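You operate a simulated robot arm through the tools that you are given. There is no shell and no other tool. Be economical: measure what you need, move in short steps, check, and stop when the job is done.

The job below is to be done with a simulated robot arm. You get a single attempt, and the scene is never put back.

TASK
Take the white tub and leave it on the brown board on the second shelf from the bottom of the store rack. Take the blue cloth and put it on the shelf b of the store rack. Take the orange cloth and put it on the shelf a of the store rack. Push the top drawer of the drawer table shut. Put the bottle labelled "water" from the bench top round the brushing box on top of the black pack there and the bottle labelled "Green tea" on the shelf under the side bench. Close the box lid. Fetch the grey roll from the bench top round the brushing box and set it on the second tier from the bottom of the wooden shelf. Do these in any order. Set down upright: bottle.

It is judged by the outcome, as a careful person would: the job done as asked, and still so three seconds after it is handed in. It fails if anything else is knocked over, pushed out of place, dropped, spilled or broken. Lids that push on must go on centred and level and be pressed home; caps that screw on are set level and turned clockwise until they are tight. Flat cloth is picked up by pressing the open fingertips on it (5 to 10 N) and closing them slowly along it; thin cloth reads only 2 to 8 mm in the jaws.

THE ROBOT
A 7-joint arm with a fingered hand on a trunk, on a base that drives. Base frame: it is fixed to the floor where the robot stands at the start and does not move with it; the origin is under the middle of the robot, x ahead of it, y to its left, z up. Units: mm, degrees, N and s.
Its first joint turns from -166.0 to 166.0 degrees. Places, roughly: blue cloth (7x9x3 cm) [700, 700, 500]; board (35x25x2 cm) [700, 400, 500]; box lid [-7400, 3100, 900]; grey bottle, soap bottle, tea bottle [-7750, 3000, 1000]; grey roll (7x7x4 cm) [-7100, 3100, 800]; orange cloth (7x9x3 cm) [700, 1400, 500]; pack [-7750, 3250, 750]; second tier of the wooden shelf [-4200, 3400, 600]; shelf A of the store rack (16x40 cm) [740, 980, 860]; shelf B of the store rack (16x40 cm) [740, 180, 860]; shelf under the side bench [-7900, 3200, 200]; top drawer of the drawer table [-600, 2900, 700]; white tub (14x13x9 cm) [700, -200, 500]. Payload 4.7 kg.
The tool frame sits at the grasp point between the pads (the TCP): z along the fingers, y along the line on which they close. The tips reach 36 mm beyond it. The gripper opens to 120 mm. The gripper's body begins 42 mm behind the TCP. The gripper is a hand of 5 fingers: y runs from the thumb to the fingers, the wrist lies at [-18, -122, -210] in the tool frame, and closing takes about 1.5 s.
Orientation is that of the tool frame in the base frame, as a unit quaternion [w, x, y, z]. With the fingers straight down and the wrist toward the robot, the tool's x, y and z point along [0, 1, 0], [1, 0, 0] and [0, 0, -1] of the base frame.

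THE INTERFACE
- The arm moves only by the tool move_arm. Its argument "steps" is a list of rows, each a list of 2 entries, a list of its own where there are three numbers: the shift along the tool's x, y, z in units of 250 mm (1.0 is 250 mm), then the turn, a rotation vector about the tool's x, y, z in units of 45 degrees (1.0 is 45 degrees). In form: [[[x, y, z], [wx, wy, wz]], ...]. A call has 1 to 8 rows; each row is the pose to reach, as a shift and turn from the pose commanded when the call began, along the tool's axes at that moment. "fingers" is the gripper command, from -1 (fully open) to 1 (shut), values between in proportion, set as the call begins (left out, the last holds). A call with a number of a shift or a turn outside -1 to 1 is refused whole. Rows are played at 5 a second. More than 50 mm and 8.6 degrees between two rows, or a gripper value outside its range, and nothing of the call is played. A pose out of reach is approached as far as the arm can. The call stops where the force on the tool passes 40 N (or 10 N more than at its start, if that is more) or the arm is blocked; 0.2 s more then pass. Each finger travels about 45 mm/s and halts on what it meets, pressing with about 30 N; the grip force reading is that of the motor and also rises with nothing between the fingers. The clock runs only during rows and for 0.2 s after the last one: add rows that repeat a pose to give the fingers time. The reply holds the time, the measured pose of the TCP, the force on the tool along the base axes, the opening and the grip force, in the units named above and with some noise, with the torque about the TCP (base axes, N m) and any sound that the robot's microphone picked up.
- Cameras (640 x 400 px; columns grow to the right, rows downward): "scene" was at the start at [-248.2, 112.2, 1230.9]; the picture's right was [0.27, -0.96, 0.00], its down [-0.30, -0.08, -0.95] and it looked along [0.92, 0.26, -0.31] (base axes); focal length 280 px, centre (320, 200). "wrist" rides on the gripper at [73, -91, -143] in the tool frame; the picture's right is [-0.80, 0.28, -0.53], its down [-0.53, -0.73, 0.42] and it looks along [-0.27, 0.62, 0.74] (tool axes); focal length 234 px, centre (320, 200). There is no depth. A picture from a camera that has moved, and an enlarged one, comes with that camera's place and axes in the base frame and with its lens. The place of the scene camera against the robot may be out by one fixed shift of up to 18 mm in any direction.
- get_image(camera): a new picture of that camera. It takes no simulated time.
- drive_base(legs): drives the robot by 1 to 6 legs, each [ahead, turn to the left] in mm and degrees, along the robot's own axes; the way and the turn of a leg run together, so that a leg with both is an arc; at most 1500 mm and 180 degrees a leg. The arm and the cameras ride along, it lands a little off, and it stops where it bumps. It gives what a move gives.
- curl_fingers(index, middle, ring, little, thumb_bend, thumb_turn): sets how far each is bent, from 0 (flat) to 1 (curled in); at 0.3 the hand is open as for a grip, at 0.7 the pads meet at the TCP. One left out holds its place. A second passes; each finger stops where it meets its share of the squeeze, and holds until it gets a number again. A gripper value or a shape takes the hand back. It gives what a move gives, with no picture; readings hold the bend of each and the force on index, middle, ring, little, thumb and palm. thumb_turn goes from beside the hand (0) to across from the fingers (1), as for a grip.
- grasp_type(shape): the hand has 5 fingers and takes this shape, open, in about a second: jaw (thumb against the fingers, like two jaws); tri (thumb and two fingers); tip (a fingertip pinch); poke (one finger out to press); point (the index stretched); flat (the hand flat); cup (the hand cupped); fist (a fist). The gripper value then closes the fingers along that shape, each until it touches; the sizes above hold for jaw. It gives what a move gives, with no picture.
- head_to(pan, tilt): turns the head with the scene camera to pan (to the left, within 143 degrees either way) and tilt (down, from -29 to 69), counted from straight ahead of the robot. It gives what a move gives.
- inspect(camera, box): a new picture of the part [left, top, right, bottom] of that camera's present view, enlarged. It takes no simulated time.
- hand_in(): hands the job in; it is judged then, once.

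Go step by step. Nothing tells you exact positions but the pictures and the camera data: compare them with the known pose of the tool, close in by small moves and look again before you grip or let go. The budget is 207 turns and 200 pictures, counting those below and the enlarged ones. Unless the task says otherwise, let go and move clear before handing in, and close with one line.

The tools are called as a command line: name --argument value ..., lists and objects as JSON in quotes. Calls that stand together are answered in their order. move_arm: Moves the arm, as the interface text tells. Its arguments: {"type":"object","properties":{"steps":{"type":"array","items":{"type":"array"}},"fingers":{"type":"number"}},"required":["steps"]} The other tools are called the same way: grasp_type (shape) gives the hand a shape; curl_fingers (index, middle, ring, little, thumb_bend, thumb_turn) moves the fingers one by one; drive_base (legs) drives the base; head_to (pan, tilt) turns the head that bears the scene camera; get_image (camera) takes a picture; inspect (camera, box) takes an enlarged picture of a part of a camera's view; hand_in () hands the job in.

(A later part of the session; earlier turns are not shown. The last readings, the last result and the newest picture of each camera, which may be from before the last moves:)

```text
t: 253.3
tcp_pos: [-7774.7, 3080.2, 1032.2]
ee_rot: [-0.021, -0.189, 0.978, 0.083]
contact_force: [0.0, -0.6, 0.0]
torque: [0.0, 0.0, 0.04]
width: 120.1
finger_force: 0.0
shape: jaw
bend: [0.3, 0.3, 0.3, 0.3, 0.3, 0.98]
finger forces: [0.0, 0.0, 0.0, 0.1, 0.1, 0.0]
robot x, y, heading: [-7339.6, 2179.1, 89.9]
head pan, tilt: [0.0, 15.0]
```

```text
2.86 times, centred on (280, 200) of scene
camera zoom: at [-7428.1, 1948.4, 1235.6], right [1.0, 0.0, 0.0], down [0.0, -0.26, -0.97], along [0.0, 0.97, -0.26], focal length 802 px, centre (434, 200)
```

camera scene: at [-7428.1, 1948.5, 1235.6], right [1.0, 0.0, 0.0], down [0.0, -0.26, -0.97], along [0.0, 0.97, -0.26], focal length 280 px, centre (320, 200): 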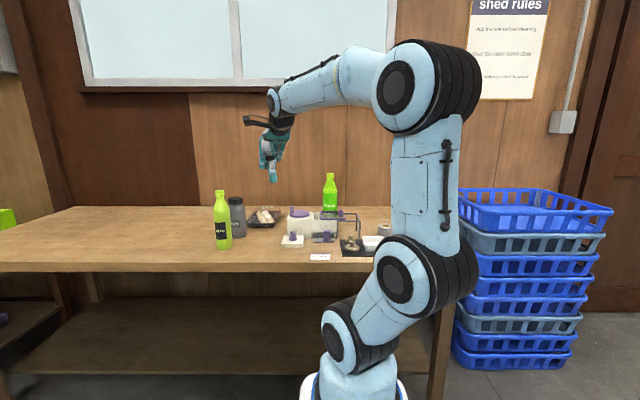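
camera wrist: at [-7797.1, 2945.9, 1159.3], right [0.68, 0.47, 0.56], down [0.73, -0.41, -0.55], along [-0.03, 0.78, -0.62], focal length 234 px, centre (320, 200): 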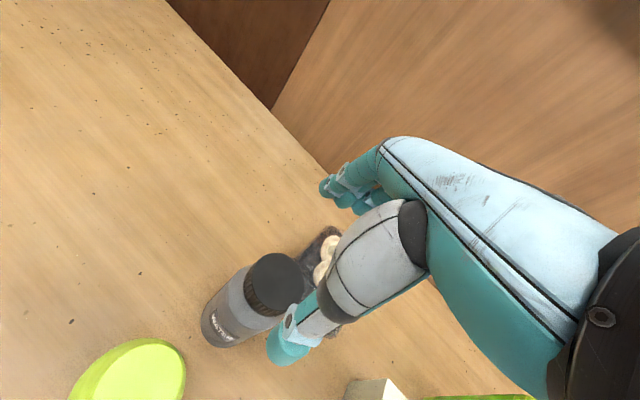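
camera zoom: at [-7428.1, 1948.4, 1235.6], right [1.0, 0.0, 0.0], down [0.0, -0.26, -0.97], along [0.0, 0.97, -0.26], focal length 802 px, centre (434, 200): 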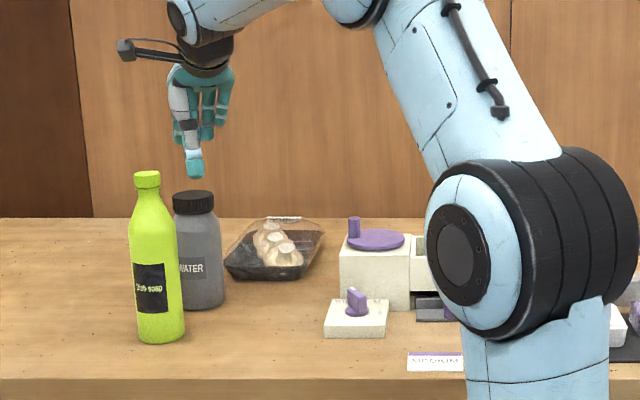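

It's aligned over the cap, so I'll descend around it.

move_arm --steps '[[[0, -0.029, 0.16], [0, 0, 0]], [[0, -0.058, 0.32], [0, 0, 0]], [[0, -0.075, 0.41], [0, 0, 0]], [[0, -0.088, 0.487], [0, 0, 0]]]'

get_image --camera "wrist"

inspect --camera "scene" --box '[180, 130, 380, 270]'

```text
t: 254.3
tcp_pos: [-7772.6, 3079.2, 907.8]
ee_rot: [-0.022, -0.189, 0.978, 0.083]
contact_force: [-0.2, -0.2, 1.1]
torque: [0.02, -0.02, 0.01]
width: 119.9
finger_force: 0.1
shape: jaw
bend: [0.3, 0.3, 0.3, 0.3, 0.3, 0.98]
finger forces: [0.0, 0.0, 0.1, 0.0, 0.0, 0.0]
robot x, y, heading: [-7341.7, 2179.4, 90.0]
head pan, tilt: [0.0, 15.0]
```

```text
76 pictures are left
camera wrist: at [-7796.6, 2944.8, 1034.8], right [0.68, 0.47, 0.56], down [0.73, -0.41, -0.55], along [-0.03, 0.78, -0.62], focal length 234 px, centre (320, 200)
```

wrist: 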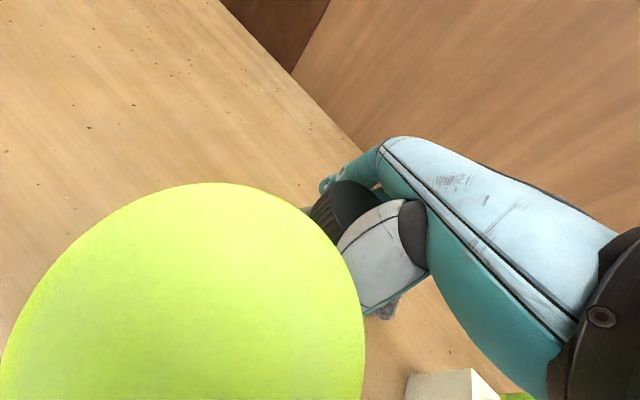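

```text
2.86 times, centred on (280, 200) of scene
camera zoom: at [-7428.2, 1948.5, 1235.6], right [1.0, 0.0, 0.0], down [0.0, -0.26, -0.97], along [0.0, 0.97, -0.26], focal length 802 px, centre (434, 200)
```

zoom: 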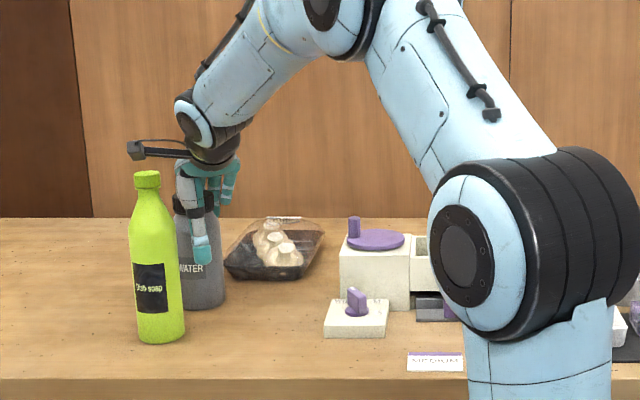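

Good: the cap sits inside the open hand with no contact. I'll close and lift.

move_arm --steps '[[[0, 0, 0], [0, 0, 0]], [[0, 0, 0], [0, 0, 0]], [[0, 0, 0], [0, 0, 0]], [[0, 0, 0], [0, 0, 0]], [[0, 0, 0], [0, 0, 0]], [[0, 0, 0], [0, 0, 0]], [[0, 0, 0], [0, 0, 0]], [[0, 0, 0], [0, 0, 0]]]' --fingers 1

move_arm --steps '[[[0, 0.01, -0.05], [0, 0, 0]], [[0, 0.03, -0.16], [0, 0, 0]], [[0, 0.05, -0.28], [0, 0, 0]], [[0, 0.07, -0.4], [0, 0, 0]], [[0, 0.09, -0.5], [0, 0, 0]]]'

inspect --camera "scene" --box '[180, 130, 380, 270]'

get_image --camera "wrist"

```text
t: 256.1
tcp_pos: [-7772.9, 3079.3, 909.3]
ee_rot: [-0.021, -0.189, 0.978, 0.082]
contact_force: [1.0, -0.6, 1.0]
torque: [-0.1, -0.04, 0.02]
width: 64.4
finger_force: 29.9
shape: jaw
bend: [0.74, 0.45, 0.46, 0.43, 0.67, 1.0]
finger forces: [17.0, 9.0, 0.0, 0.0, 25.9, 0.1]
robot x, y, heading: [-7339.3, 2178.2, 90.4]
head pan, tilt: [0.0, 15.0]
```

```text
t: 257.3
tcp_pos: [-7773.9, 3079.8, 1034.7]
ee_rot: [-0.02, -0.189, 0.978, 0.082]
contact_force: [0.4, 0.2, -2.1]
torque: [-0.04, 0.0, -0.01]
width: 64.5
finger_force: 30.3
shape: jaw
bend: [0.74, 0.45, 0.46, 0.43, 0.67, 1.0]
finger forces: [16.9, 9.2, 0.0, 0.1, 25.6, 0.0]
robot x, y, heading: [-7339.6, 2181.2, 89.9]
head pan, tilt: [0.0, 15.0]
```

```text
2.86 times, centred on (280, 200) of scene
camera zoom: at [-7428.3, 1948.7, 1235.6], right [1.0, 0.0, 0.0], down [0.0, -0.26, -0.97], along [0.0, 0.97, -0.26], focal length 802 px, centre (434, 200)
```

zoom: 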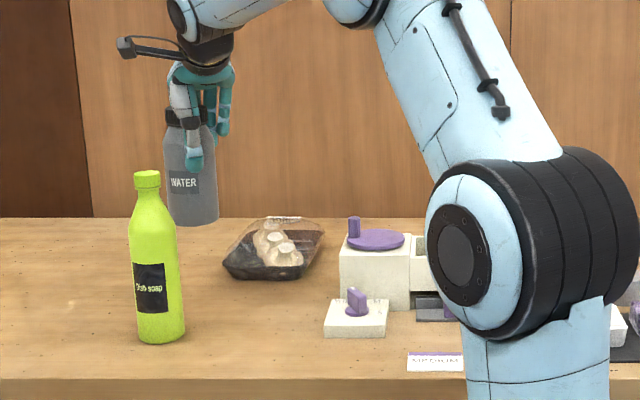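

```text
73 pictures are left
camera wrist: at [-7796.6, 2945.9, 1161.9], right [0.68, 0.47, 0.56], down [0.73, -0.41, -0.55], along [-0.03, 0.78, -0.62], focal length 234 px, centre (320, 200)
```

wrist: 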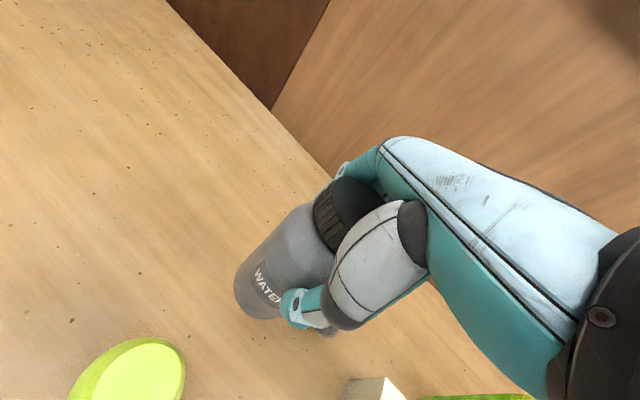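

The water bottle is upright in the grip. I'll carry it over the pack's middle, about (−7698, 3240).

move_arm --steps '[[[-0.129, 0.119, 0.021], [0, 0, 0]], [[-0.258, 0.238, 0.043], [0, 0, 0]], [[-0.387, 0.356, 0.064], [0, 0, 0]], [[-0.516, 0.475, 0.085], [0, 0, 0]]]'

get_image --camera "wrist"

inspect --camera "scene" --box '[180, 130, 380, 270]'

```text
t: 258.3
tcp_pos: [-7698.3, 3239.9, 1032.5]
ee_rot: [-0.02, -0.19, 0.978, 0.083]
contact_force: [-0.2, 0.4, -0.7]
torque: [0.01, -0.07, -0.01]
width: 64.1
finger_force: 29.7
shape: jaw
bend: [0.74, 0.45, 0.46, 0.43, 0.67, 1.0]
finger forces: [17.0, 9.3, 0.0, 0.0, 25.7, 0.0]
robot x, y, heading: [-7339.9, 2177.2, 89.8]
head pan, tilt: [0.0, 15.0]
```

```text
72 pictures are left
camera wrist: at [-7721.3, 3105.7, 1159.9], right [0.68, 0.48, 0.56], down [0.73, -0.41, -0.55], along [-0.03, 0.78, -0.62], focal length 234 px, centre (320, 200)
```

wrist: 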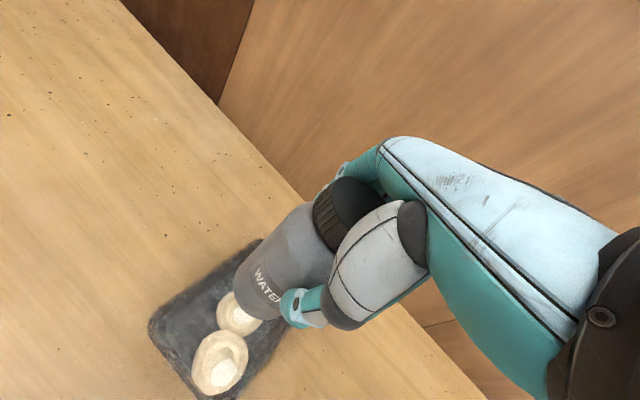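

```text
2.86 times, centred on (280, 200) of scene
camera zoom: at [-7428.2, 1948.3, 1235.6], right [1.0, 0.0, 0.0], down [0.0, -0.26, -0.97], along [0.0, 0.97, -0.26], focal length 802 px, centre (434, 200)
```

zoom: 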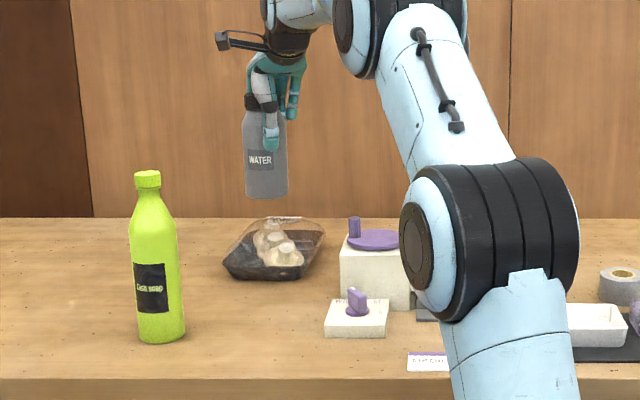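

The pack's centre is near (−7700, 3252). I'll shift slightly and lower.

move_arm --steps '[[[-0.018, 0.042, 0.01], [0, 0, 0]], [[-0.018, 0.02, 0.13], [0, 0, 0]], [[-0.018, 0.003, 0.23], [0, 0, 0]]]'

inspect --camera "scene" --box '[200, 150, 320, 250]'

```text
t: 259.1
tcp_pos: [-7699.0, 3250.6, 977.7]
ee_rot: [-0.021, -0.189, 0.978, 0.084]
contact_force: [0.6, -0.7, -1.2]
torque: [0.02, -0.01, 0.0]
width: 64.1
finger_force: 30.1
shape: jaw
bend: [0.74, 0.45, 0.46, 0.44, 0.67, 1.0]
finger forces: [16.9, 9.3, 0.0, 0.0, 25.6, 0.1]
robot x, y, heading: [-7341.4, 2178.8, 90.3]
head pan, tilt: [0.0, 15.0]
```

```text
4.00 times, centred on (260, 200) of scene
camera zoom: at [-7428.2, 1948.5, 1235.6], right [1.0, 0.0, 0.0], down [0.0, -0.26, -0.97], along [0.0, 0.97, -0.26], focal length 1122 px, centre (560, 200)
```

zoom: 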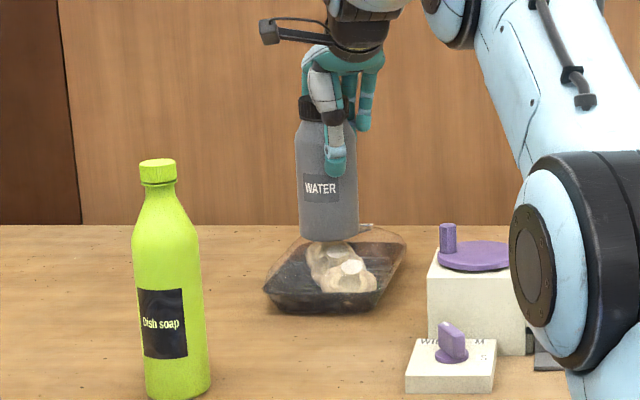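

move_arm --steps '[[[0, -0.007, 0.039], [0, 0, 0]], [[0, -0.011, 0.059], [0, 0, 0]], [[0, -0.014, 0.079], [0, 0, 0]], [[0, -0.016, 0.091], [0, 0, 0]], [[0, -0.018, 0.1], [0, 0, 0]]]'

inspect --camera "scene" --box '[200, 150, 320, 250]'

```text
t: 260.0
tcp_pos: [-7698.9, 3252.9, 970.4]
ee_rot: [-0.023, -0.188, 0.978, 0.092]
contact_force: [0.5, -0.2, 10.4]
torque: [-0.25, -0.17, -0.01]
width: 65.1
finger_force: 29.9
shape: jaw
bend: [0.74, 0.45, 0.46, 0.44, 0.68, 1.0]
finger forces: [19.2, 10.2, 0.0, 0.0, 28.2, 0.0]
robot x, y, heading: [-7341.9, 2179.7, 90.0]
head pan, tilt: [0.0, 15.0]
stopped in row 4: the force on the tool passed its limit at 42 N (the readings are from after the stop); the commanded pose is now the measured one
```

```text
4.00 times, centred on (260, 200) of scene
camera zoom: at [-7428.0, 1948.2, 1235.5], right [1.0, 0.0, 0.0], down [0.0, -0.26, -0.97], along [0.0, 0.97, -0.26], focal length 1122 px, centre (560, 200)
```

zoom: 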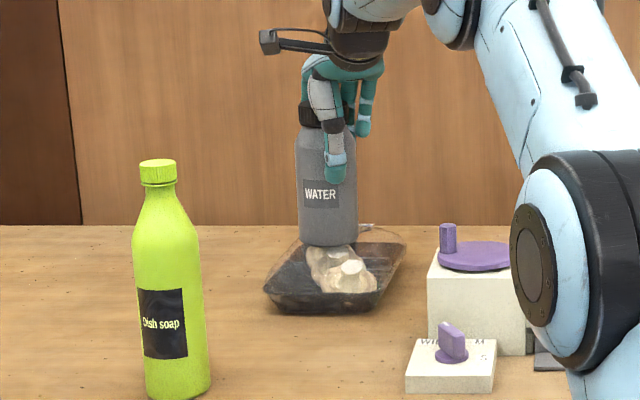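

The bottle is resting on the pack. I'll open the fingers slightly and check it stands before leaving.

move_arm --steps '[[[0, 0.001, -0.004], [0, 0, 0]], [[0, 0.001, -0.008], [0, 0, 0]], [[0, 0.001, -0.008], [0, 0, 0]]]' --fingers -0.4

inspect --camera "scene" --box '[200, 150, 320, 250]'

get_image --camera "wrist"

```text
t: 260.8
tcp_pos: [-7699.4, 3250.9, 967.3]
ee_rot: [-0.023, -0.189, 0.977, 0.091]
contact_force: [0.0, 0.5, 1.7]
torque: [0.0, -0.01, 0.01]
width: 83.8
finger_force: 0.0
shape: jaw
bend: [0.27, 0.38, 0.35, 0.35, 0.6, 0.99]
finger forces: [0.1, 0.0, 0.0, 0.0, 0.0, 0.0]
robot x, y, heading: [-7342.4, 2176.9, 90.3]
head pan, tilt: [0.0, 15.0]
```

```text
4.00 times, centred on (260, 200) of scene
camera zoom: at [-7428.2, 1948.6, 1235.6], right [1.0, 0.0, 0.0], down [0.0, -0.26, -0.97], along [0.0, 0.97, -0.26], focal length 1122 px, centre (560, 200)
```

zoom: 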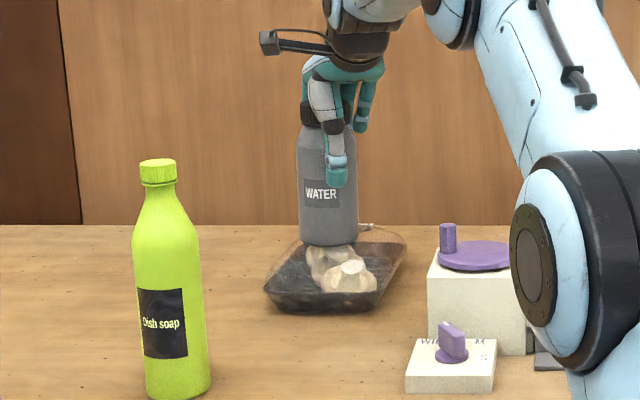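

```text
67 pictures are left
camera wrist: at [-7721.9, 3116.9, 1092.6], right [0.68, 0.47, 0.56], down [0.73, -0.4, -0.56], along [-0.04, 0.79, -0.61], focal length 234 px, centre (320, 200)
```

wrist: 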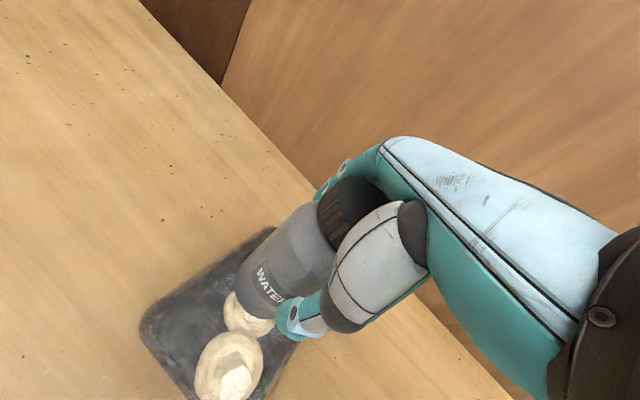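

It stands freely. I'll open fully and rise straight up.

move_arm --steps '[[[0, 0.005, -0.02], [0, 0, 0]], [[0, 0.005, -0.02], [0, 0, 0]], [[0, 0.02, -0.1], [0, 0, 0]], [[0, 0.05, -0.27], [0, 0, 0]], [[0, 0.08, -0.44], [0, 0, 0]], [[0, 0.11, -0.6], [0, 0, 0]]]' --fingers -1

get_image --camera "wrist"

```text
t: 262.2
tcp_pos: [-7698.0, 3250.0, 1120.3]
ee_rot: [-0.022, -0.188, 0.978, 0.089]
contact_force: [-0.2, 0.2, -0.8]
torque: [-0.01, 0.01, 0.04]
width: 119.5
finger_force: 0.1
shape: jaw
bend: [0.3, 0.3, 0.3, 0.3, 0.3, 0.98]
finger forces: [0.0, 0.1, 0.0, 0.1, 0.0, 0.1]
robot x, y, heading: [-7340.6, 2179.8, 90.4]
head pan, tilt: [0.0, 15.0]
```

```text
66 pictures are left
camera wrist: at [-7720.5, 3116.5, 1245.5], right [0.68, 0.47, 0.56], down [0.73, -0.4, -0.56], along [-0.04, 0.79, -0.61], focal length 234 px, centre (320, 200)
```

wrist: 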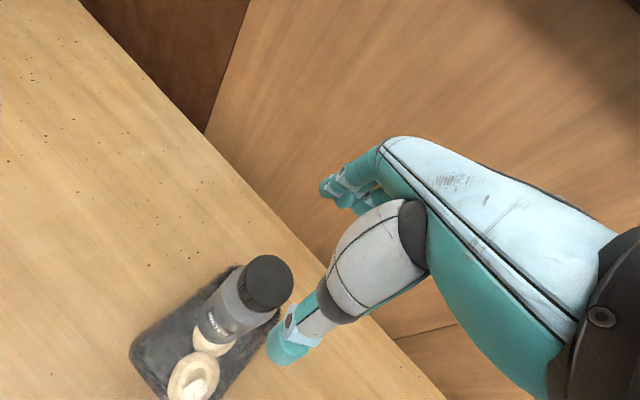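

The water bottle is done. I'll pull back to view the box lid closely.

move_arm --steps '[[[-0.03, -0.153, -0.028], [0, -0.015, 0.08]], [[-0.06, -0.307, -0.055], [0, -0.03, 0.16]], [[-0.095, -0.46, -0.083], [0, -0.045, 0.24]], [[-0.13, -0.613, -0.11], [0, -0.06, 0.32]], [[-0.16, -0.767, -0.138], [0, -0.073, 0.4]], [[-0.19, -0.92, -0.166], [0, -0.087, 0.48]]]'

get_image --camera "wrist"

inspect --camera "scene" --box '[270, 160, 400, 260]'

```text
t: 263.6
tcp_pos: [-7566.2, 3053.2, 1117.1]
ee_rot: [-0.005, 0.001, 0.996, 0.089]
contact_force: [-0.5, 0.0, -0.7]
torque: [-0.03, 0.05, 0.01]
width: 119.9
finger_force: 0.1
shape: jaw
bend: [0.3, 0.3, 0.3, 0.3, 0.3, 0.98]
finger forces: [0.0, 0.1, 0.0, 0.1, 0.1, 0.1]
robot x, y, heading: [-7341.9, 2184.1, 90.1]
head pan, tilt: [0.0, 15.0]
```

```text
65 pictures are left
camera wrist: at [-7636.7, 2937.5, 1242.5], right [0.81, 0.18, 0.56], down [0.52, -0.65, -0.56], along [0.26, 0.74, -0.62], focal length 234 px, centre (320, 200)
```

wrist: 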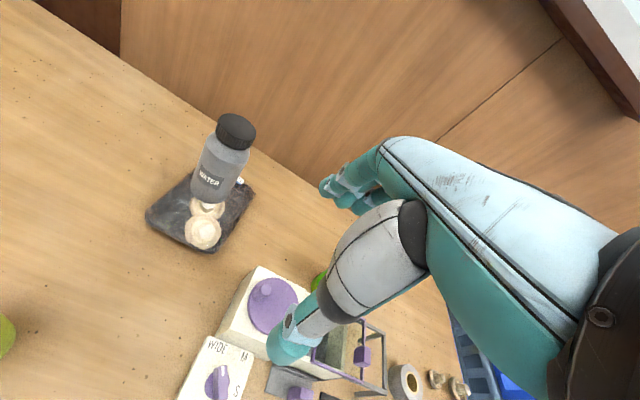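

```text
4.00 times, centred on (335, 210) of scene
camera zoom: at [-7428.2, 1948.8, 1235.6], right [1.0, 0.0, 0.0], down [0.0, -0.26, -0.97], along [0.0, 0.97, -0.26], focal length 1122 px, centre (260, 160)
```

zoom: 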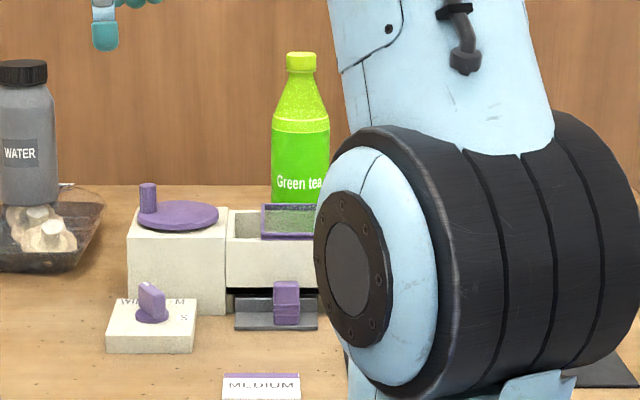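

The lid is a purple-framed window that slides on rails, and it's currently pushed to the right. Its tab handle is near (−7330, 3080, 870). I'll bring closed fingers to the right of the tab and push left.

move_arm --steps '[[[-0.15, 0, 0.03], [0, -0.013, 0.073]], [[-0.3, 0, 0.06], [0, -0.026, 0.146]], [[-0.45, 0, 0.1], [0, -0.039, 0.219]], [[-0.6, 0, 0.13], [0, -0.052, 0.292]], [[-0.75, 0, 0.17], [0, -0.065, 0.365]], [[-0.9, 0, 0.2], [0, -0.077, 0.437]]]' --fingers 1

move_arm --steps '[[[-0.18, 0.06, 0.05], [0, 0, 0]], [[-0.37, 0.128, 0.12], [0, 0, 0]], [[-0.37, 0.128, 0.256], [0, 0, 0]]]'

get_image --camera "wrist"

get_image --camera "scene"

```text
t: 265.0
tcp_pos: [-7342.5, 3060.2, 1068.0]
ee_rot: [0.008, 0.174, 0.981, 0.087]
contact_force: [-0.8, 0.3, -0.7]
torque: [-0.02, 0.02, 0.0]
width: 0.1
finger_force: 0.1
shape: jaw
bend: [0.7, 0.7, 0.7, 0.7, 0.67, 1.0]
finger forces: [0.1, 0.0, 0.0, 0.0, 0.0, 0.1]
robot x, y, heading: [-7339.3, 2177.4, 90.3]
head pan, tilt: [0.0, 15.0]
```

```text
refused: row 2 steps farther than a row can; nothing moved
```

```text
63 pictures are left
camera wrist: at [-7447.7, 2976.1, 1193.0], right [0.82, -0.11, 0.55], down [0.27, -0.79, -0.55], along [0.5, 0.61, -0.62], focal length 234 px, centre (320, 200)
```

wrist: 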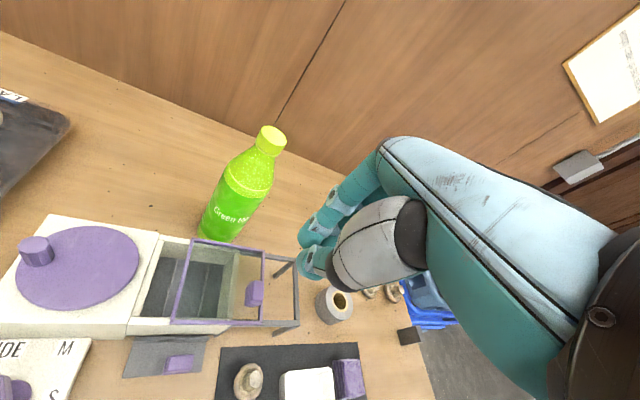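

```text
62 pictures are left
camera scene: at [-7428.1, 1948.5, 1235.6], right [1.0, 0.0, 0.0], down [0.0, -0.26, -0.97], along [0.0, 0.97, -0.26], focal length 280 px, centre (320, 200)
```

scene: 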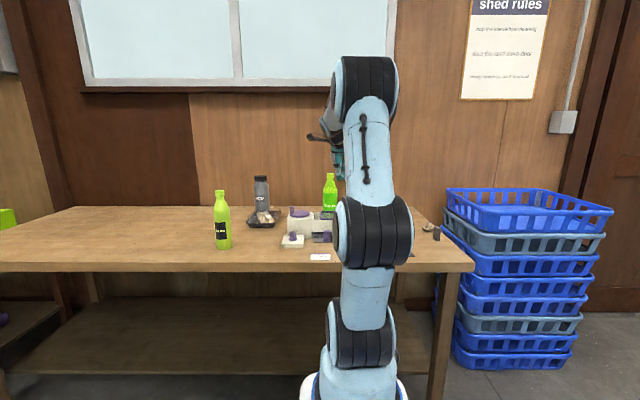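

I have a clear view of the lid, with the tab at about (−7324, 3084). I'll move to its right and lower beside it.

move_arm --steps '[[[-0.136, 0.057, 0.01], [0, 0, 0]], [[-0.272, 0.114, 0.02], [0, 0, 0]], [[-0.272, 0.085, 0.18], [0, 0, 0]], [[-0.272, 0.057, 0.34], [0, 0, 0]], [[-0.272, 0.028, 0.5], [0, 0, 0]], [[-0.272, 0.0, 0.648], [0, 0, 0]]]'

get_image --camera "wrist"

```text
t: 266.4
tcp_pos: [-7271.4, 3065.6, 907.0]
ee_rot: [0.008, 0.174, 0.981, 0.089]
contact_force: [0.8, 0.5, 0.7]
torque: [0.04, -0.02, 0.02]
width: 0.0
finger_force: 30.2
shape: jaw
bend: [0.7, 0.7, 0.7, 0.7, 0.53, 1.0]
finger forces: [0.0, 0.0, 0.1, 0.0, 0.1, 0.0]
robot x, y, heading: [-7342.7, 2178.2, 90.1]
head pan, tilt: [0.0, 15.0]
```

```text
61 pictures are left
camera wrist: at [-7376.0, 2980.4, 1033.3], right [0.83, -0.11, 0.55], down [0.27, -0.79, -0.56], along [0.5, 0.61, -0.62], focal length 234 px, centre (320, 200)
```

wrist: 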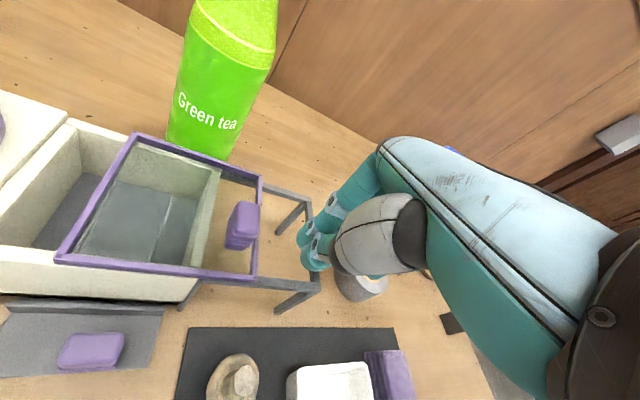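

I'll align with the tab and push left until it stops.

move_arm --steps '[[[0.02, 0.055, 0.01], [0, 0, 0]], [[0.09, 0.03, 0.005], [0, 0, 0]], [[0.16, 0.006, 0], [0, 0, 0]], [[0.21, -0.012, -0.003], [0, 0, 0]], [[0.26, -0.03, -0.006], [0, 0, 0]], [[0.3, -0.044, -0.009], [0, 0, 0]], [[0.34, -0.058, -0.012], [0, 0, 0]], [[0.38, -0.072, -0.015], [0, 0, 0]]]'

get_image --camera "wrist"

```text
t: 268.3
tcp_pos: [-7359.5, 3081.3, 911.6]
ee_rot: [0.011, 0.177, 0.98, 0.089]
contact_force: [20.3, 1.7, 2.1]
torque: [0.2, -0.23, -0.08]
width: 0.0
finger_force: 30.1
shape: jaw
bend: [0.7, 0.7, 0.7, 0.7, 0.56, 1.0]
finger forces: [14.5, 0.1, 0.0, 0.0, 42.6, 0.1]
robot x, y, heading: [-7342.0, 2180.1, 89.7]
head pan, tilt: [0.0, 15.0]
stopped in row 8: the force on the tool passed its limit at 42 N (the readings are from after the stop); the commanded pose is now the measured one
```

```text
60 pictures are left
camera wrist: at [-7466.0, 2997.8, 1037.0], right [0.82, -0.11, 0.56], down [0.27, -0.79, -0.55], along [0.5, 0.6, -0.62], focal length 234 px, centre (320, 200)
```

wrist: 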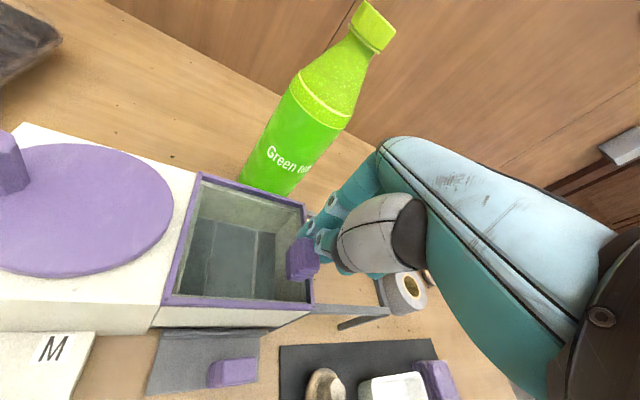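

The lid is closed against the left block. I'll back off, rise, and move above the Green tea bottle.

move_arm --steps '[[[-0.094, 0.034, 0.006], [0, 0, 0]], [[-0.094, 0.065, -0.16], [0, 0, 0]], [[-0.094, 0.096, -0.33], [0, 0, 0]], [[-0.094, 0.127, -0.5], [0, 0, 0]], [[-0.094, 0.158, -0.662], [0, 0, 0]], [[0.024, 0.29, -0.638], [0, 0, 0]], [[0.142, 0.421, -0.613], [0, 0, 0]], [[0.26, 0.553, -0.589], [0, 0, 0]]]'

move_arm --steps '[[[0, 0, 0], [0, 0, 0]], [[0, 0, 0], [0, 0, 0]], [[0, 0, 0], [0, 0, 0]], [[0, 0, 0], [0, 0, 0]], [[0, 0, 0], [0, 0, 0]], [[0, 0, 0], [0, 0, 0]]]' --fingers -1

get_image --camera "wrist"

```text
t: 270.1
tcp_pos: [-7381.8, 3207.1, 1084.3]
ee_rot: [0.01, 0.177, 0.98, 0.09]
contact_force: [-0.3, -0.7, 1.8]
torque: [-0.01, -0.01, 0.05]
width: 0.0
finger_force: 29.5
shape: jaw
bend: [0.7, 0.7, 0.7, 0.7, 0.56, 1.0]
finger forces: [0.1, 0.0, 0.0, 0.0, 0.0, 0.1]
robot x, y, heading: [-7339.7, 2175.1, 89.8]
head pan, tilt: [0.0, 15.0]
```

```text
t: 271.5
tcp_pos: [-7381.3, 3206.0, 1082.4]
ee_rot: [0.009, 0.176, 0.98, 0.09]
contact_force: [0.1, -0.1, -1.0]
torque: [0.01, 0.01, -0.02]
width: 119.9
finger_force: 0.0
shape: jaw
bend: [0.3, 0.3, 0.3, 0.3, 0.3, 0.98]
finger forces: [0.0, 0.0, 0.0, 0.1, 0.0, 0.0]
robot x, y, heading: [-7340.1, 2178.7, 90.0]
head pan, tilt: [0.0, 15.0]
```

```text
59 pictures are left
camera wrist: at [-7488.6, 3121.9, 1207.2], right [0.82, -0.11, 0.56], down [0.27, -0.79, -0.55], along [0.5, 0.61, -0.62], focal length 234 px, centre (320, 200)
```

wrist: 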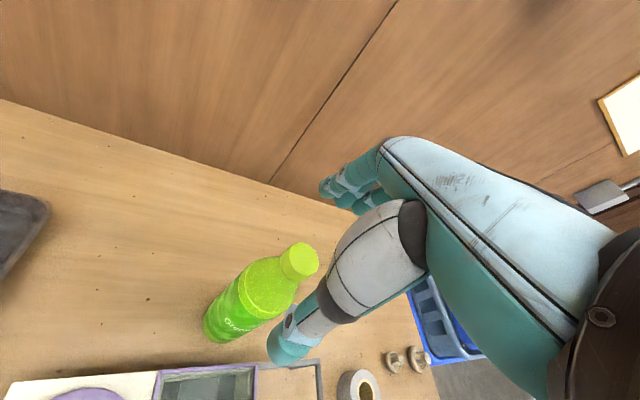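

The bottle's axis is about (−7369, 3212). I'll align and descend around its neck.

move_arm --steps '[[[-0.04, 0.04, 0.007], [0, 0, 0]], [[-0.04, 0.01, 0.16], [0, 0, 0]], [[-0.04, -0.015, 0.3], [0, 0, 0]], [[-0.04, -0.028, 0.37], [0, 0, 0]]]'

get_image --camera "wrist"

inspect --camera "scene" --box '[270, 110, 410, 250]'

```text
t: 272.5
tcp_pos: [-7371.7, 3213.6, 988.3]
ee_rot: [0.011, 0.176, 0.98, 0.089]
contact_force: [0.7, 0.5, 0.7]
torque: [0.0, 0.02, -0.03]
width: 119.7
finger_force: 0.2
shape: jaw
bend: [0.3, 0.3, 0.3, 0.3, 0.3, 0.98]
finger forces: [0.0, 0.0, 0.0, 0.0, 0.0, 0.0]
robot x, y, heading: [-7339.2, 2180.2, 90.0]
head pan, tilt: [0.0, 15.0]
```

```text
58 pictures are left
camera wrist: at [-7477.8, 3128.4, 1114.1], right [0.82, -0.11, 0.56], down [0.27, -0.79, -0.55], along [0.5, 0.61, -0.62], focal length 234 px, centre (320, 200)
```

wrist: 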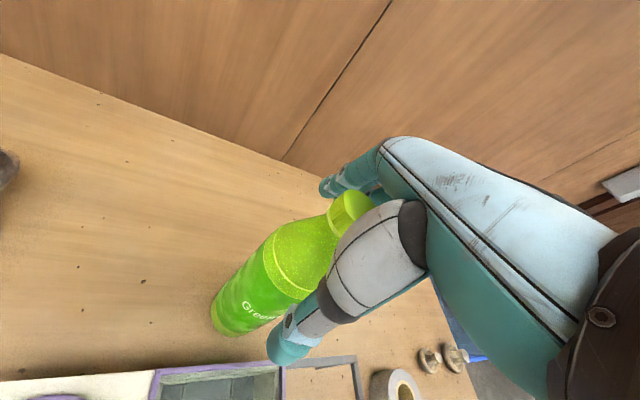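

```text
2.86 times, centred on (340, 180) of scene
camera zoom: at [-7429.1, 1948.9, 1235.6], right [1.0, 0.0, 0.0], down [0.0, -0.26, -0.97], along [0.0, 0.97, -0.26], focal length 802 px, centre (263, 257)
```

zoom: 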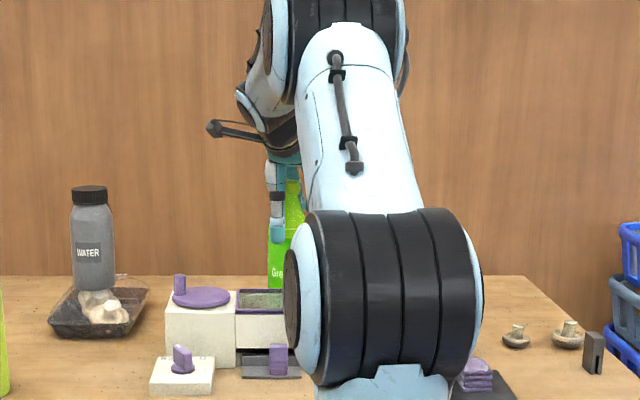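

I'll lower 10 mm, centre slightly and close.

move_arm --steps '[[[0, 0.02, 0.045], [0, 0, 0]], [[0, 0.02, 0.045], [0, 0, 0]], [[0, 0.02, 0.045], [0, 0, 0]], [[0, 0.02, 0.045], [0, 0, 0]], [[0, 0.02, 0.045], [0, 0, 0]], [[0, 0.02, 0.045], [0, 0, 0]], [[0, 0.02, 0.045], [0, 0, 0]], [[0, 0.02, 0.045], [0, 0, 0]]]' --fingers 1

move_arm --steps '[[[0, 0.01, -0.05], [0, 0, 0]], [[0, 0.03, -0.16], [0, 0, 0]], [[0, 0.05, -0.28], [0, 0, 0]], [[0, 0.07, -0.4], [0, 0, 0]], [[0, 0.09, -0.5], [0, 0, 0]]]'

get_image --camera "wrist"

```text
t: 274.3
tcp_pos: [-7368.3, 3219.3, 978.5]
ee_rot: [0.01, 0.176, 0.98, 0.09]
contact_force: [0.0, -1.2, 0.8]
torque: [-0.07, 0.01, 0.01]
width: 57.8
finger_force: 29.6
shape: jaw
bend: [0.74, 0.55, 0.58, 0.54, 0.62, 1.0]
finger forces: [15.5, 8.0, 0.0, 0.0, 25.5, 0.0]
robot x, y, heading: [-7342.7, 2176.5, 89.5]
head pan, tilt: [0.0, 15.0]
```

```text
t: 275.5
tcp_pos: [-7366.7, 3219.1, 1104.0]
ee_rot: [0.01, 0.177, 0.98, 0.089]
contact_force: [-0.3, -0.3, -6.1]
torque: [0.0, -0.07, 0.01]
width: 57.5
finger_force: 29.5
shape: jaw
bend: [0.74, 0.55, 0.58, 0.54, 0.62, 1.0]
finger forces: [15.2, 8.2, 0.0, 0.0, 24.5, 0.1]
robot x, y, heading: [-7339.7, 2178.1, 89.7]
head pan, tilt: [0.0, 15.0]
```

```text
56 pictures are left
camera wrist: at [-7473.5, 3134.7, 1230.6], right [0.82, -0.11, 0.56], down [0.27, -0.79, -0.55], along [0.5, 0.6, -0.62], focal length 234 px, centre (320, 200)
```

wrist: 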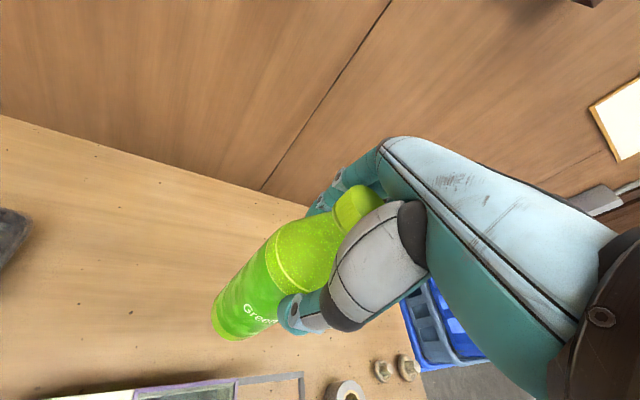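

The Green tea bottle is held and upright. I'll raise it clear of the box and back the base away from the bench.

move_arm --steps '[[[0, 0.02, -0.12], [0, 0, 0]], [[0, 0.044, -0.24], [0, 0, 0]]]'

drive_base --legs '[[-470, 0]]'

move_arm --steps '[[[0, -0.029, 0.16], [0, 0, 0]], [[0, -0.058, 0.32], [0, 0, 0]], [[0, -0.087, 0.48], [0, 0, 0]], [[0, -0.116, 0.64], [0, 0, 0]], [[0, -0.145, 0.8], [0, 0, 0]], [[0, -0.177, 0.97], [0, 0, 0]]]'

move_arm --steps '[[[0, -0.029, 0.16], [0, 0, 0]], [[0, -0.058, 0.32], [0, 0, 0]], [[0, -0.087, 0.48], [0, 0, 0]], [[0, -0.116, 0.64], [0, 0, 0]], [[0, -0.145, 0.8], [0, 0, 0]], [[0, -0.177, 0.97], [0, 0, 0]]]'

get_image --camera "scene"

```text
t: 276.1
tcp_pos: [-7365.6, 3218.8, 1164.5]
ee_rot: [0.011, 0.177, 0.98, 0.088]
contact_force: [-0.2, 0.0, -5.7]
torque: [0.04, -0.01, 0.01]
width: 57.2
finger_force: 29.7
shape: jaw
bend: [0.74, 0.55, 0.58, 0.54, 0.62, 1.0]
finger forces: [15.2, 8.1, 0.1, 0.1, 24.4, 0.0]
robot x, y, heading: [-7339.7, 2179.5, 90.1]
head pan, tilt: [0.0, 15.0]
```

```text
t: 279.0
tcp_pos: [-7372.1, 2746.6, 1165.8]
ee_rot: [0.011, 0.175, 0.981, 0.088]
contact_force: [0.7, 0.6, -6.0]
torque: [0.01, -0.02, -0.01]
width: 57.5
finger_force: 30.1
shape: jaw
bend: [0.74, 0.55, 0.58, 0.54, 0.62, 1.0]
finger forces: [15.3, 8.2, 0.1, 0.1, 24.6, 0.0]
robot x, y, heading: [-7341.5, 1706.3, 89.8]
head pan, tilt: [0.0, 15.0]
```

```text
t: 280.4
tcp_pos: [-7374.4, 2746.0, 920.0]
ee_rot: [0.01, 0.173, 0.981, 0.089]
contact_force: [0.7, -0.1, -3.5]
torque: [-0.03, -0.05, 0.0]
width: 57.5
finger_force: 29.4
shape: jaw
bend: [0.74, 0.55, 0.58, 0.54, 0.62, 1.0]
finger forces: [15.3, 8.4, 0.0, 0.0, 24.5, 0.0]
robot x, y, heading: [-7338.5, 1706.4, 90.1]
head pan, tilt: [0.0, 15.0]
```

```text
t: 281.8
tcp_pos: [-7376.7, 2747.9, 674.1]
ee_rot: [0.01, 0.174, 0.981, 0.091]
contact_force: [0.0, 0.6, -3.2]
torque: [-0.03, -0.06, -0.02]
width: 57.3
finger_force: 29.9
shape: jaw
bend: [0.74, 0.55, 0.58, 0.54, 0.63, 1.0]
finger forces: [15.5, 8.7, 0.0, 0.0, 24.3, 0.1]
robot x, y, heading: [-7342.6, 1705.7, 90.1]
head pan, tilt: [0.0, 15.0]
```

```text
55 pictures are left
camera scene: at [-7428.2, 1476.0, 1235.6], right [1.0, 0.0, 0.0], down [0.0, -0.26, -0.97], along [0.0, 0.97, -0.26], focal length 280 px, centre (320, 200)
```

scene: 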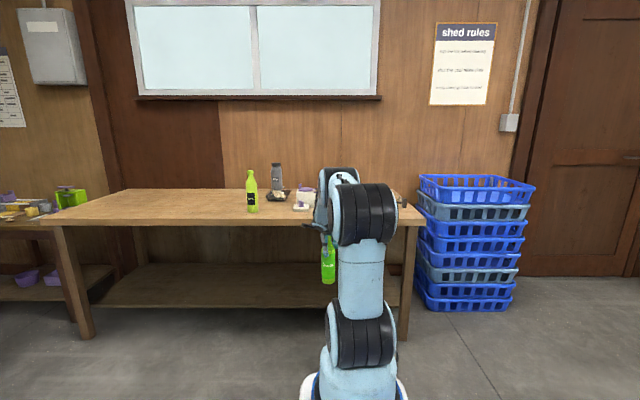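

The bottle hangs vertical in front of the bench. I'll lower it to just above shelf height.

move_arm --steps '[[[0, -0.029, 0.16], [0, 0, 0]], [[0, -0.058, 0.32], [0, 0, 0]], [[0, -0.087, 0.48], [0, 0, 0]], [[0, -0.116, 0.64], [0, 0, 0]], [[0, -0.145, 0.8], [0, 0, 0]], [[0, -0.163, 0.9], [0, 0, 0]]]'

move_arm --steps '[[[0.04, 0.14, 0.025], [0, 0, 0]], [[0.08, 0.28, 0.05], [0, 0, 0]], [[0.12, 0.42, 0.075], [0, 0, 0]], [[0.16, 0.52, 0.095], [0, 0, 0]]]'

get_image --camera "wrist"

get_image --camera "scene"

```text
t: 283.2
tcp_pos: [-7381.6, 2745.6, 443.5]
ee_rot: [0.01, 0.175, 0.981, 0.089]
contact_force: [1.5, 1.2, -4.0]
torque: [-0.01, -0.09, 0.02]
width: 57.2
finger_force: 29.6
shape: jaw
bend: [0.74, 0.55, 0.58, 0.54, 0.63, 1.0]
finger forces: [15.3, 8.7, 0.1, 0.0, 24.1, 0.0]
robot x, y, heading: [-7339.3, 1709.3, 90.3]
head pan, tilt: [0.0, 15.0]
```

```text
t: 284.2
tcp_pos: [-7372.7, 2884.5, 443.3]
ee_rot: [0.011, 0.174, 0.981, 0.088]
contact_force: [0.7, 0.1, -4.4]
torque: [-0.01, -0.02, 0.0]
width: 57.0
finger_force: 29.9
shape: jaw
bend: [0.74, 0.55, 0.58, 0.54, 0.63, 1.0]
finger forces: [15.4, 8.7, 0.0, 0.0, 24.3, 0.0]
robot x, y, heading: [-7339.5, 1706.1, 90.0]
head pan, tilt: [0.0, 15.0]
```

```text
54 pictures are left
camera wrist: at [-7478.7, 2799.3, 569.2], right [0.82, -0.11, 0.56], down [0.27, -0.79, -0.55], along [0.5, 0.61, -0.62], focal length 234 px, centre (320, 200)
```

wrist: 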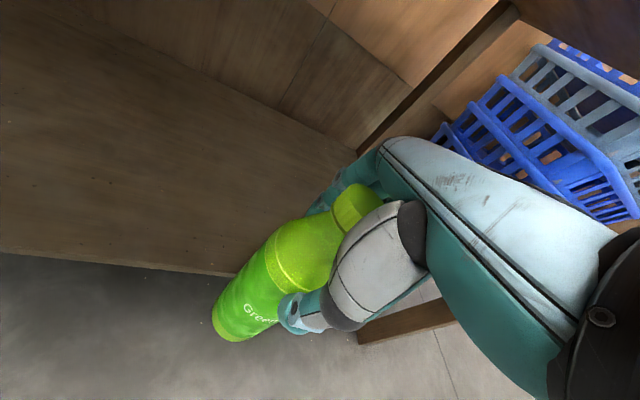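

```text
53 pictures are left
camera scene: at [-7428.2, 1476.2, 1235.7], right [1.0, 0.0, 0.0], down [0.0, -0.26, -0.97], along [0.0, 0.97, -0.26], focal length 280 px, centre (320, 200)
```

scene: 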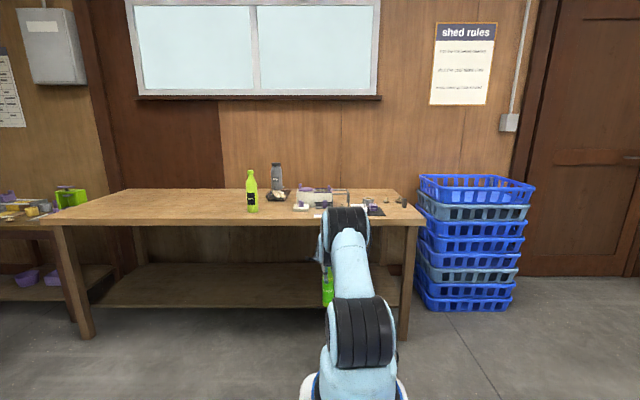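

The shelf's front edge is at y≈2945. I'll drive 155 mm forward to put the bottle over the shelf.

drive_base --legs '[[155, 0]]'

move_arm --steps '[[[0, -0.007, 0.039], [0, 0, 0]], [[0, -0.011, 0.059], [0, 0, 0]], [[0, -0.014, 0.079], [0, 0, 0]], [[0, -0.018, 0.098], [0, 0, 0]], [[0, -0.022, 0.118], [0, 0, 0]], [[0, -0.025, 0.138], [0, 0, 0]], [[0, -0.029, 0.157], [0, 0, 0]], [[0, -0.032, 0.177], [0, 0, 0]]]'

get_image --camera "wrist"

```text
t: 285.6
tcp_pos: [-7372.2, 3041.1, 444.0]
ee_rot: [0.01, 0.174, 0.981, 0.088]
contact_force: [-0.1, -0.7, -5.3]
torque: [0.03, -0.02, 0.0]
width: 57.2
finger_force: 29.6
shape: jaw
bend: [0.74, 0.55, 0.58, 0.54, 0.63, 1.0]
finger forces: [15.3, 8.7, 0.0, 0.1, 24.4, 0.0]
robot x, y, heading: [-7340.1, 1861.6, 90.2]
head pan, tilt: [0.0, 15.0]
```

```text
t: 287.4
tcp_pos: [-7372.0, 3040.2, 398.8]
ee_rot: [0.011, 0.175, 0.981, 0.089]
contact_force: [0.5, 0.6, -5.0]
torque: [0.02, -0.04, 0.0]
width: 57.2
finger_force: 29.9
shape: jaw
bend: [0.74, 0.55, 0.58, 0.54, 0.63, 1.0]
finger forces: [15.4, 8.7, 0.0, 0.1, 24.3, 0.0]
robot x, y, heading: [-7337.1, 1861.0, 90.1]
head pan, tilt: [0.0, 15.0]
```

```text
52 pictures are left
camera wrist: at [-7479.0, 2955.7, 524.4], right [0.82, -0.11, 0.56], down [0.27, -0.79, -0.55], along [0.5, 0.61, -0.62], focal length 234 px, centre (320, 200)
```

wrist: 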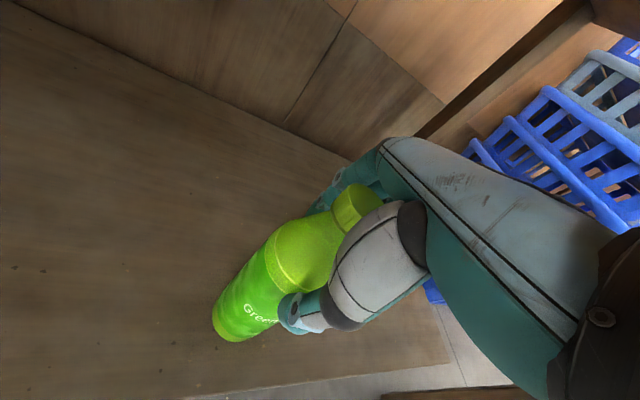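

There's no contact yet, so I'll continue lowering gently.

move_arm --steps '[[[0, -0.004, 0.022], [0, 0, 0]], [[0, -0.008, 0.043], [0, 0, 0]], [[0, -0.012, 0.065], [0, 0, 0]], [[0, -0.016, 0.087], [0, 0, 0]], [[0, -0.02, 0.108], [0, 0, 0]], [[0, -0.024, 0.13], [0, 0, 0]], [[0, -0.028, 0.152], [0, 0, 0]], [[0, -0.032, 0.173], [0, 0, 0]]]'

get_image --camera "wrist"

```text
t: 288.8
tcp_pos: [-7372.5, 3047.1, 379.3]
ee_rot: [0.008, 0.175, 0.98, 0.097]
contact_force: [1.5, -2.0, 11.5]
torque: [-0.11, -0.04, 0.03]
width: 56.5
finger_force: 29.8
shape: jaw
bend: [0.74, 0.54, 0.58, 0.54, 0.63, 1.0]
finger forces: [17.0, 10.8, 0.1, 0.1, 26.9, 0.1]
robot x, y, heading: [-7340.3, 1862.5, 90.3]
head pan, tilt: [0.0, 15.0]
stopped in row 7: the force on the tool passed its limit at 44 N (the readings are from after the stop); the commanded pose is now the measured one
```

```text
51 pictures are left
camera wrist: at [-7478.5, 2960.7, 503.7], right [0.82, -0.12, 0.55], down [0.27, -0.78, -0.57], along [0.5, 0.62, -0.61], focal length 234 px, centre (320, 200)
```

wrist: 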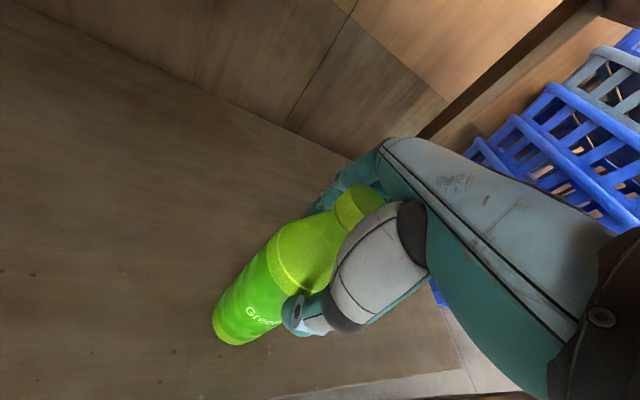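

It's touching the shelf. I'll ease the load and straighten slightly, then release.

move_arm --steps '[[[0, -0.012, -0.008], [0, 0, 0]], [[0, -0.022, -0.012], [0.015, 0, 0]], [[0, -0.022, -0.012], [0.015, 0, 0]]]'

move_arm --steps '[[[0, 0, 0], [0, 0, 0]], [[0, 0, 0], [0, 0, 0]], [[0, 0, 0], [0, 0, 0]], [[0, 0, 0], [0, 0, 0]]]' --fingers -0.5

get_image --camera "wrist"

```text
t: 289.6
tcp_pos: [-7373.9, 3040.8, 379.5]
ee_rot: [0.007, 0.174, 0.981, 0.089]
contact_force: [4.2, 3.2, 10.8]
torque: [0.62, -0.28, -0.1]
width: 57.2
finger_force: 29.4
shape: jaw
bend: [0.74, 0.54, 0.58, 0.54, 0.63, 1.0]
finger forces: [20.6, 13.3, 0.0, 0.0, 24.0, 0.1]
robot x, y, heading: [-7337.9, 1859.3, 90.4]
head pan, tilt: [0.0, 15.0]
```

```text
t: 290.6
tcp_pos: [-7376.1, 3039.8, 378.0]
ee_rot: [0.008, 0.174, 0.981, 0.089]
contact_force: [1.0, -0.7, 1.2]
torque: [-0.01, 0.01, 0.01]
width: 89.7
finger_force: 0.1
shape: jaw
bend: [0.26, 0.36, 0.34, 0.34, 0.56, 0.99]
finger forces: [0.1, 0.1, 0.0, 0.0, 0.1, 0.0]
robot x, y, heading: [-7337.6, 1859.1, 89.7]
head pan, tilt: [0.0, 15.0]
```

```text
50 pictures are left
camera wrist: at [-7480.9, 2955.1, 503.8], right [0.83, -0.11, 0.55], down [0.27, -0.79, -0.56], along [0.5, 0.61, -0.62], focal length 234 px, centre (320, 200)
```

wrist: 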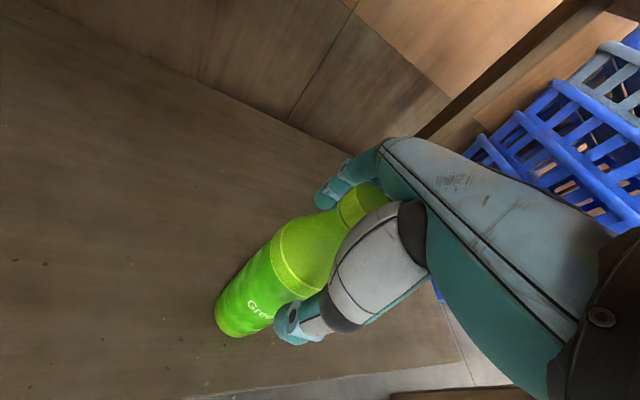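

The bottle stands upright on the lower shelf. I'll open fully, rise just over the cap and back out.

move_arm --steps '[[[0, 0, 0], [0, 0, 0]], [[0, 0.002, -0.02], [0, 0, 0]], [[0, 0.018, -0.1], [0, 0, 0]], [[0, 0.036, -0.2], [0, 0, 0]], [[0, 0.055, -0.305], [0, 0, 0]]]' --fingers -1

get_image --camera "wrist"

```text
t: 291.8
tcp_pos: [-7373.7, 3039.9, 453.4]
ee_rot: [0.008, 0.174, 0.981, 0.09]
contact_force: [0.8, -1.0, -0.3]
torque: [0.1, 0.02, -0.02]
width: 119.5
finger_force: 0.1
shape: jaw
bend: [0.3, 0.3, 0.3, 0.3, 0.3, 0.98]
finger forces: [0.0, 0.0, 0.1, 0.0, 0.0, 0.0]
robot x, y, heading: [-7336.2, 1864.8, 90.0]
head pan, tilt: [0.0, 15.0]
```

```text
49 pictures are left
camera wrist: at [-7479.3, 2954.9, 580.8], right [0.83, -0.11, 0.55], down [0.27, -0.79, -0.56], along [0.5, 0.61, -0.62], focal length 234 px, centre (320, 200)
```

wrist: 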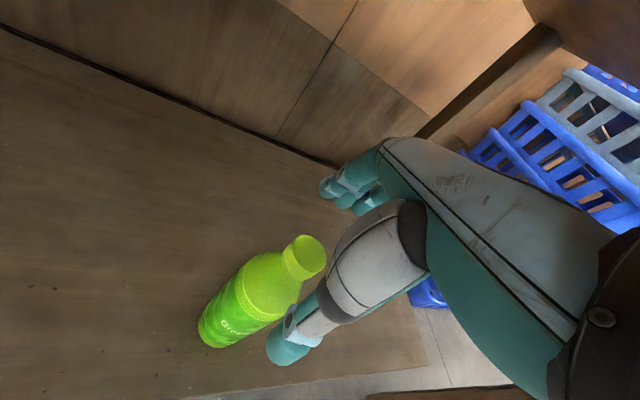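

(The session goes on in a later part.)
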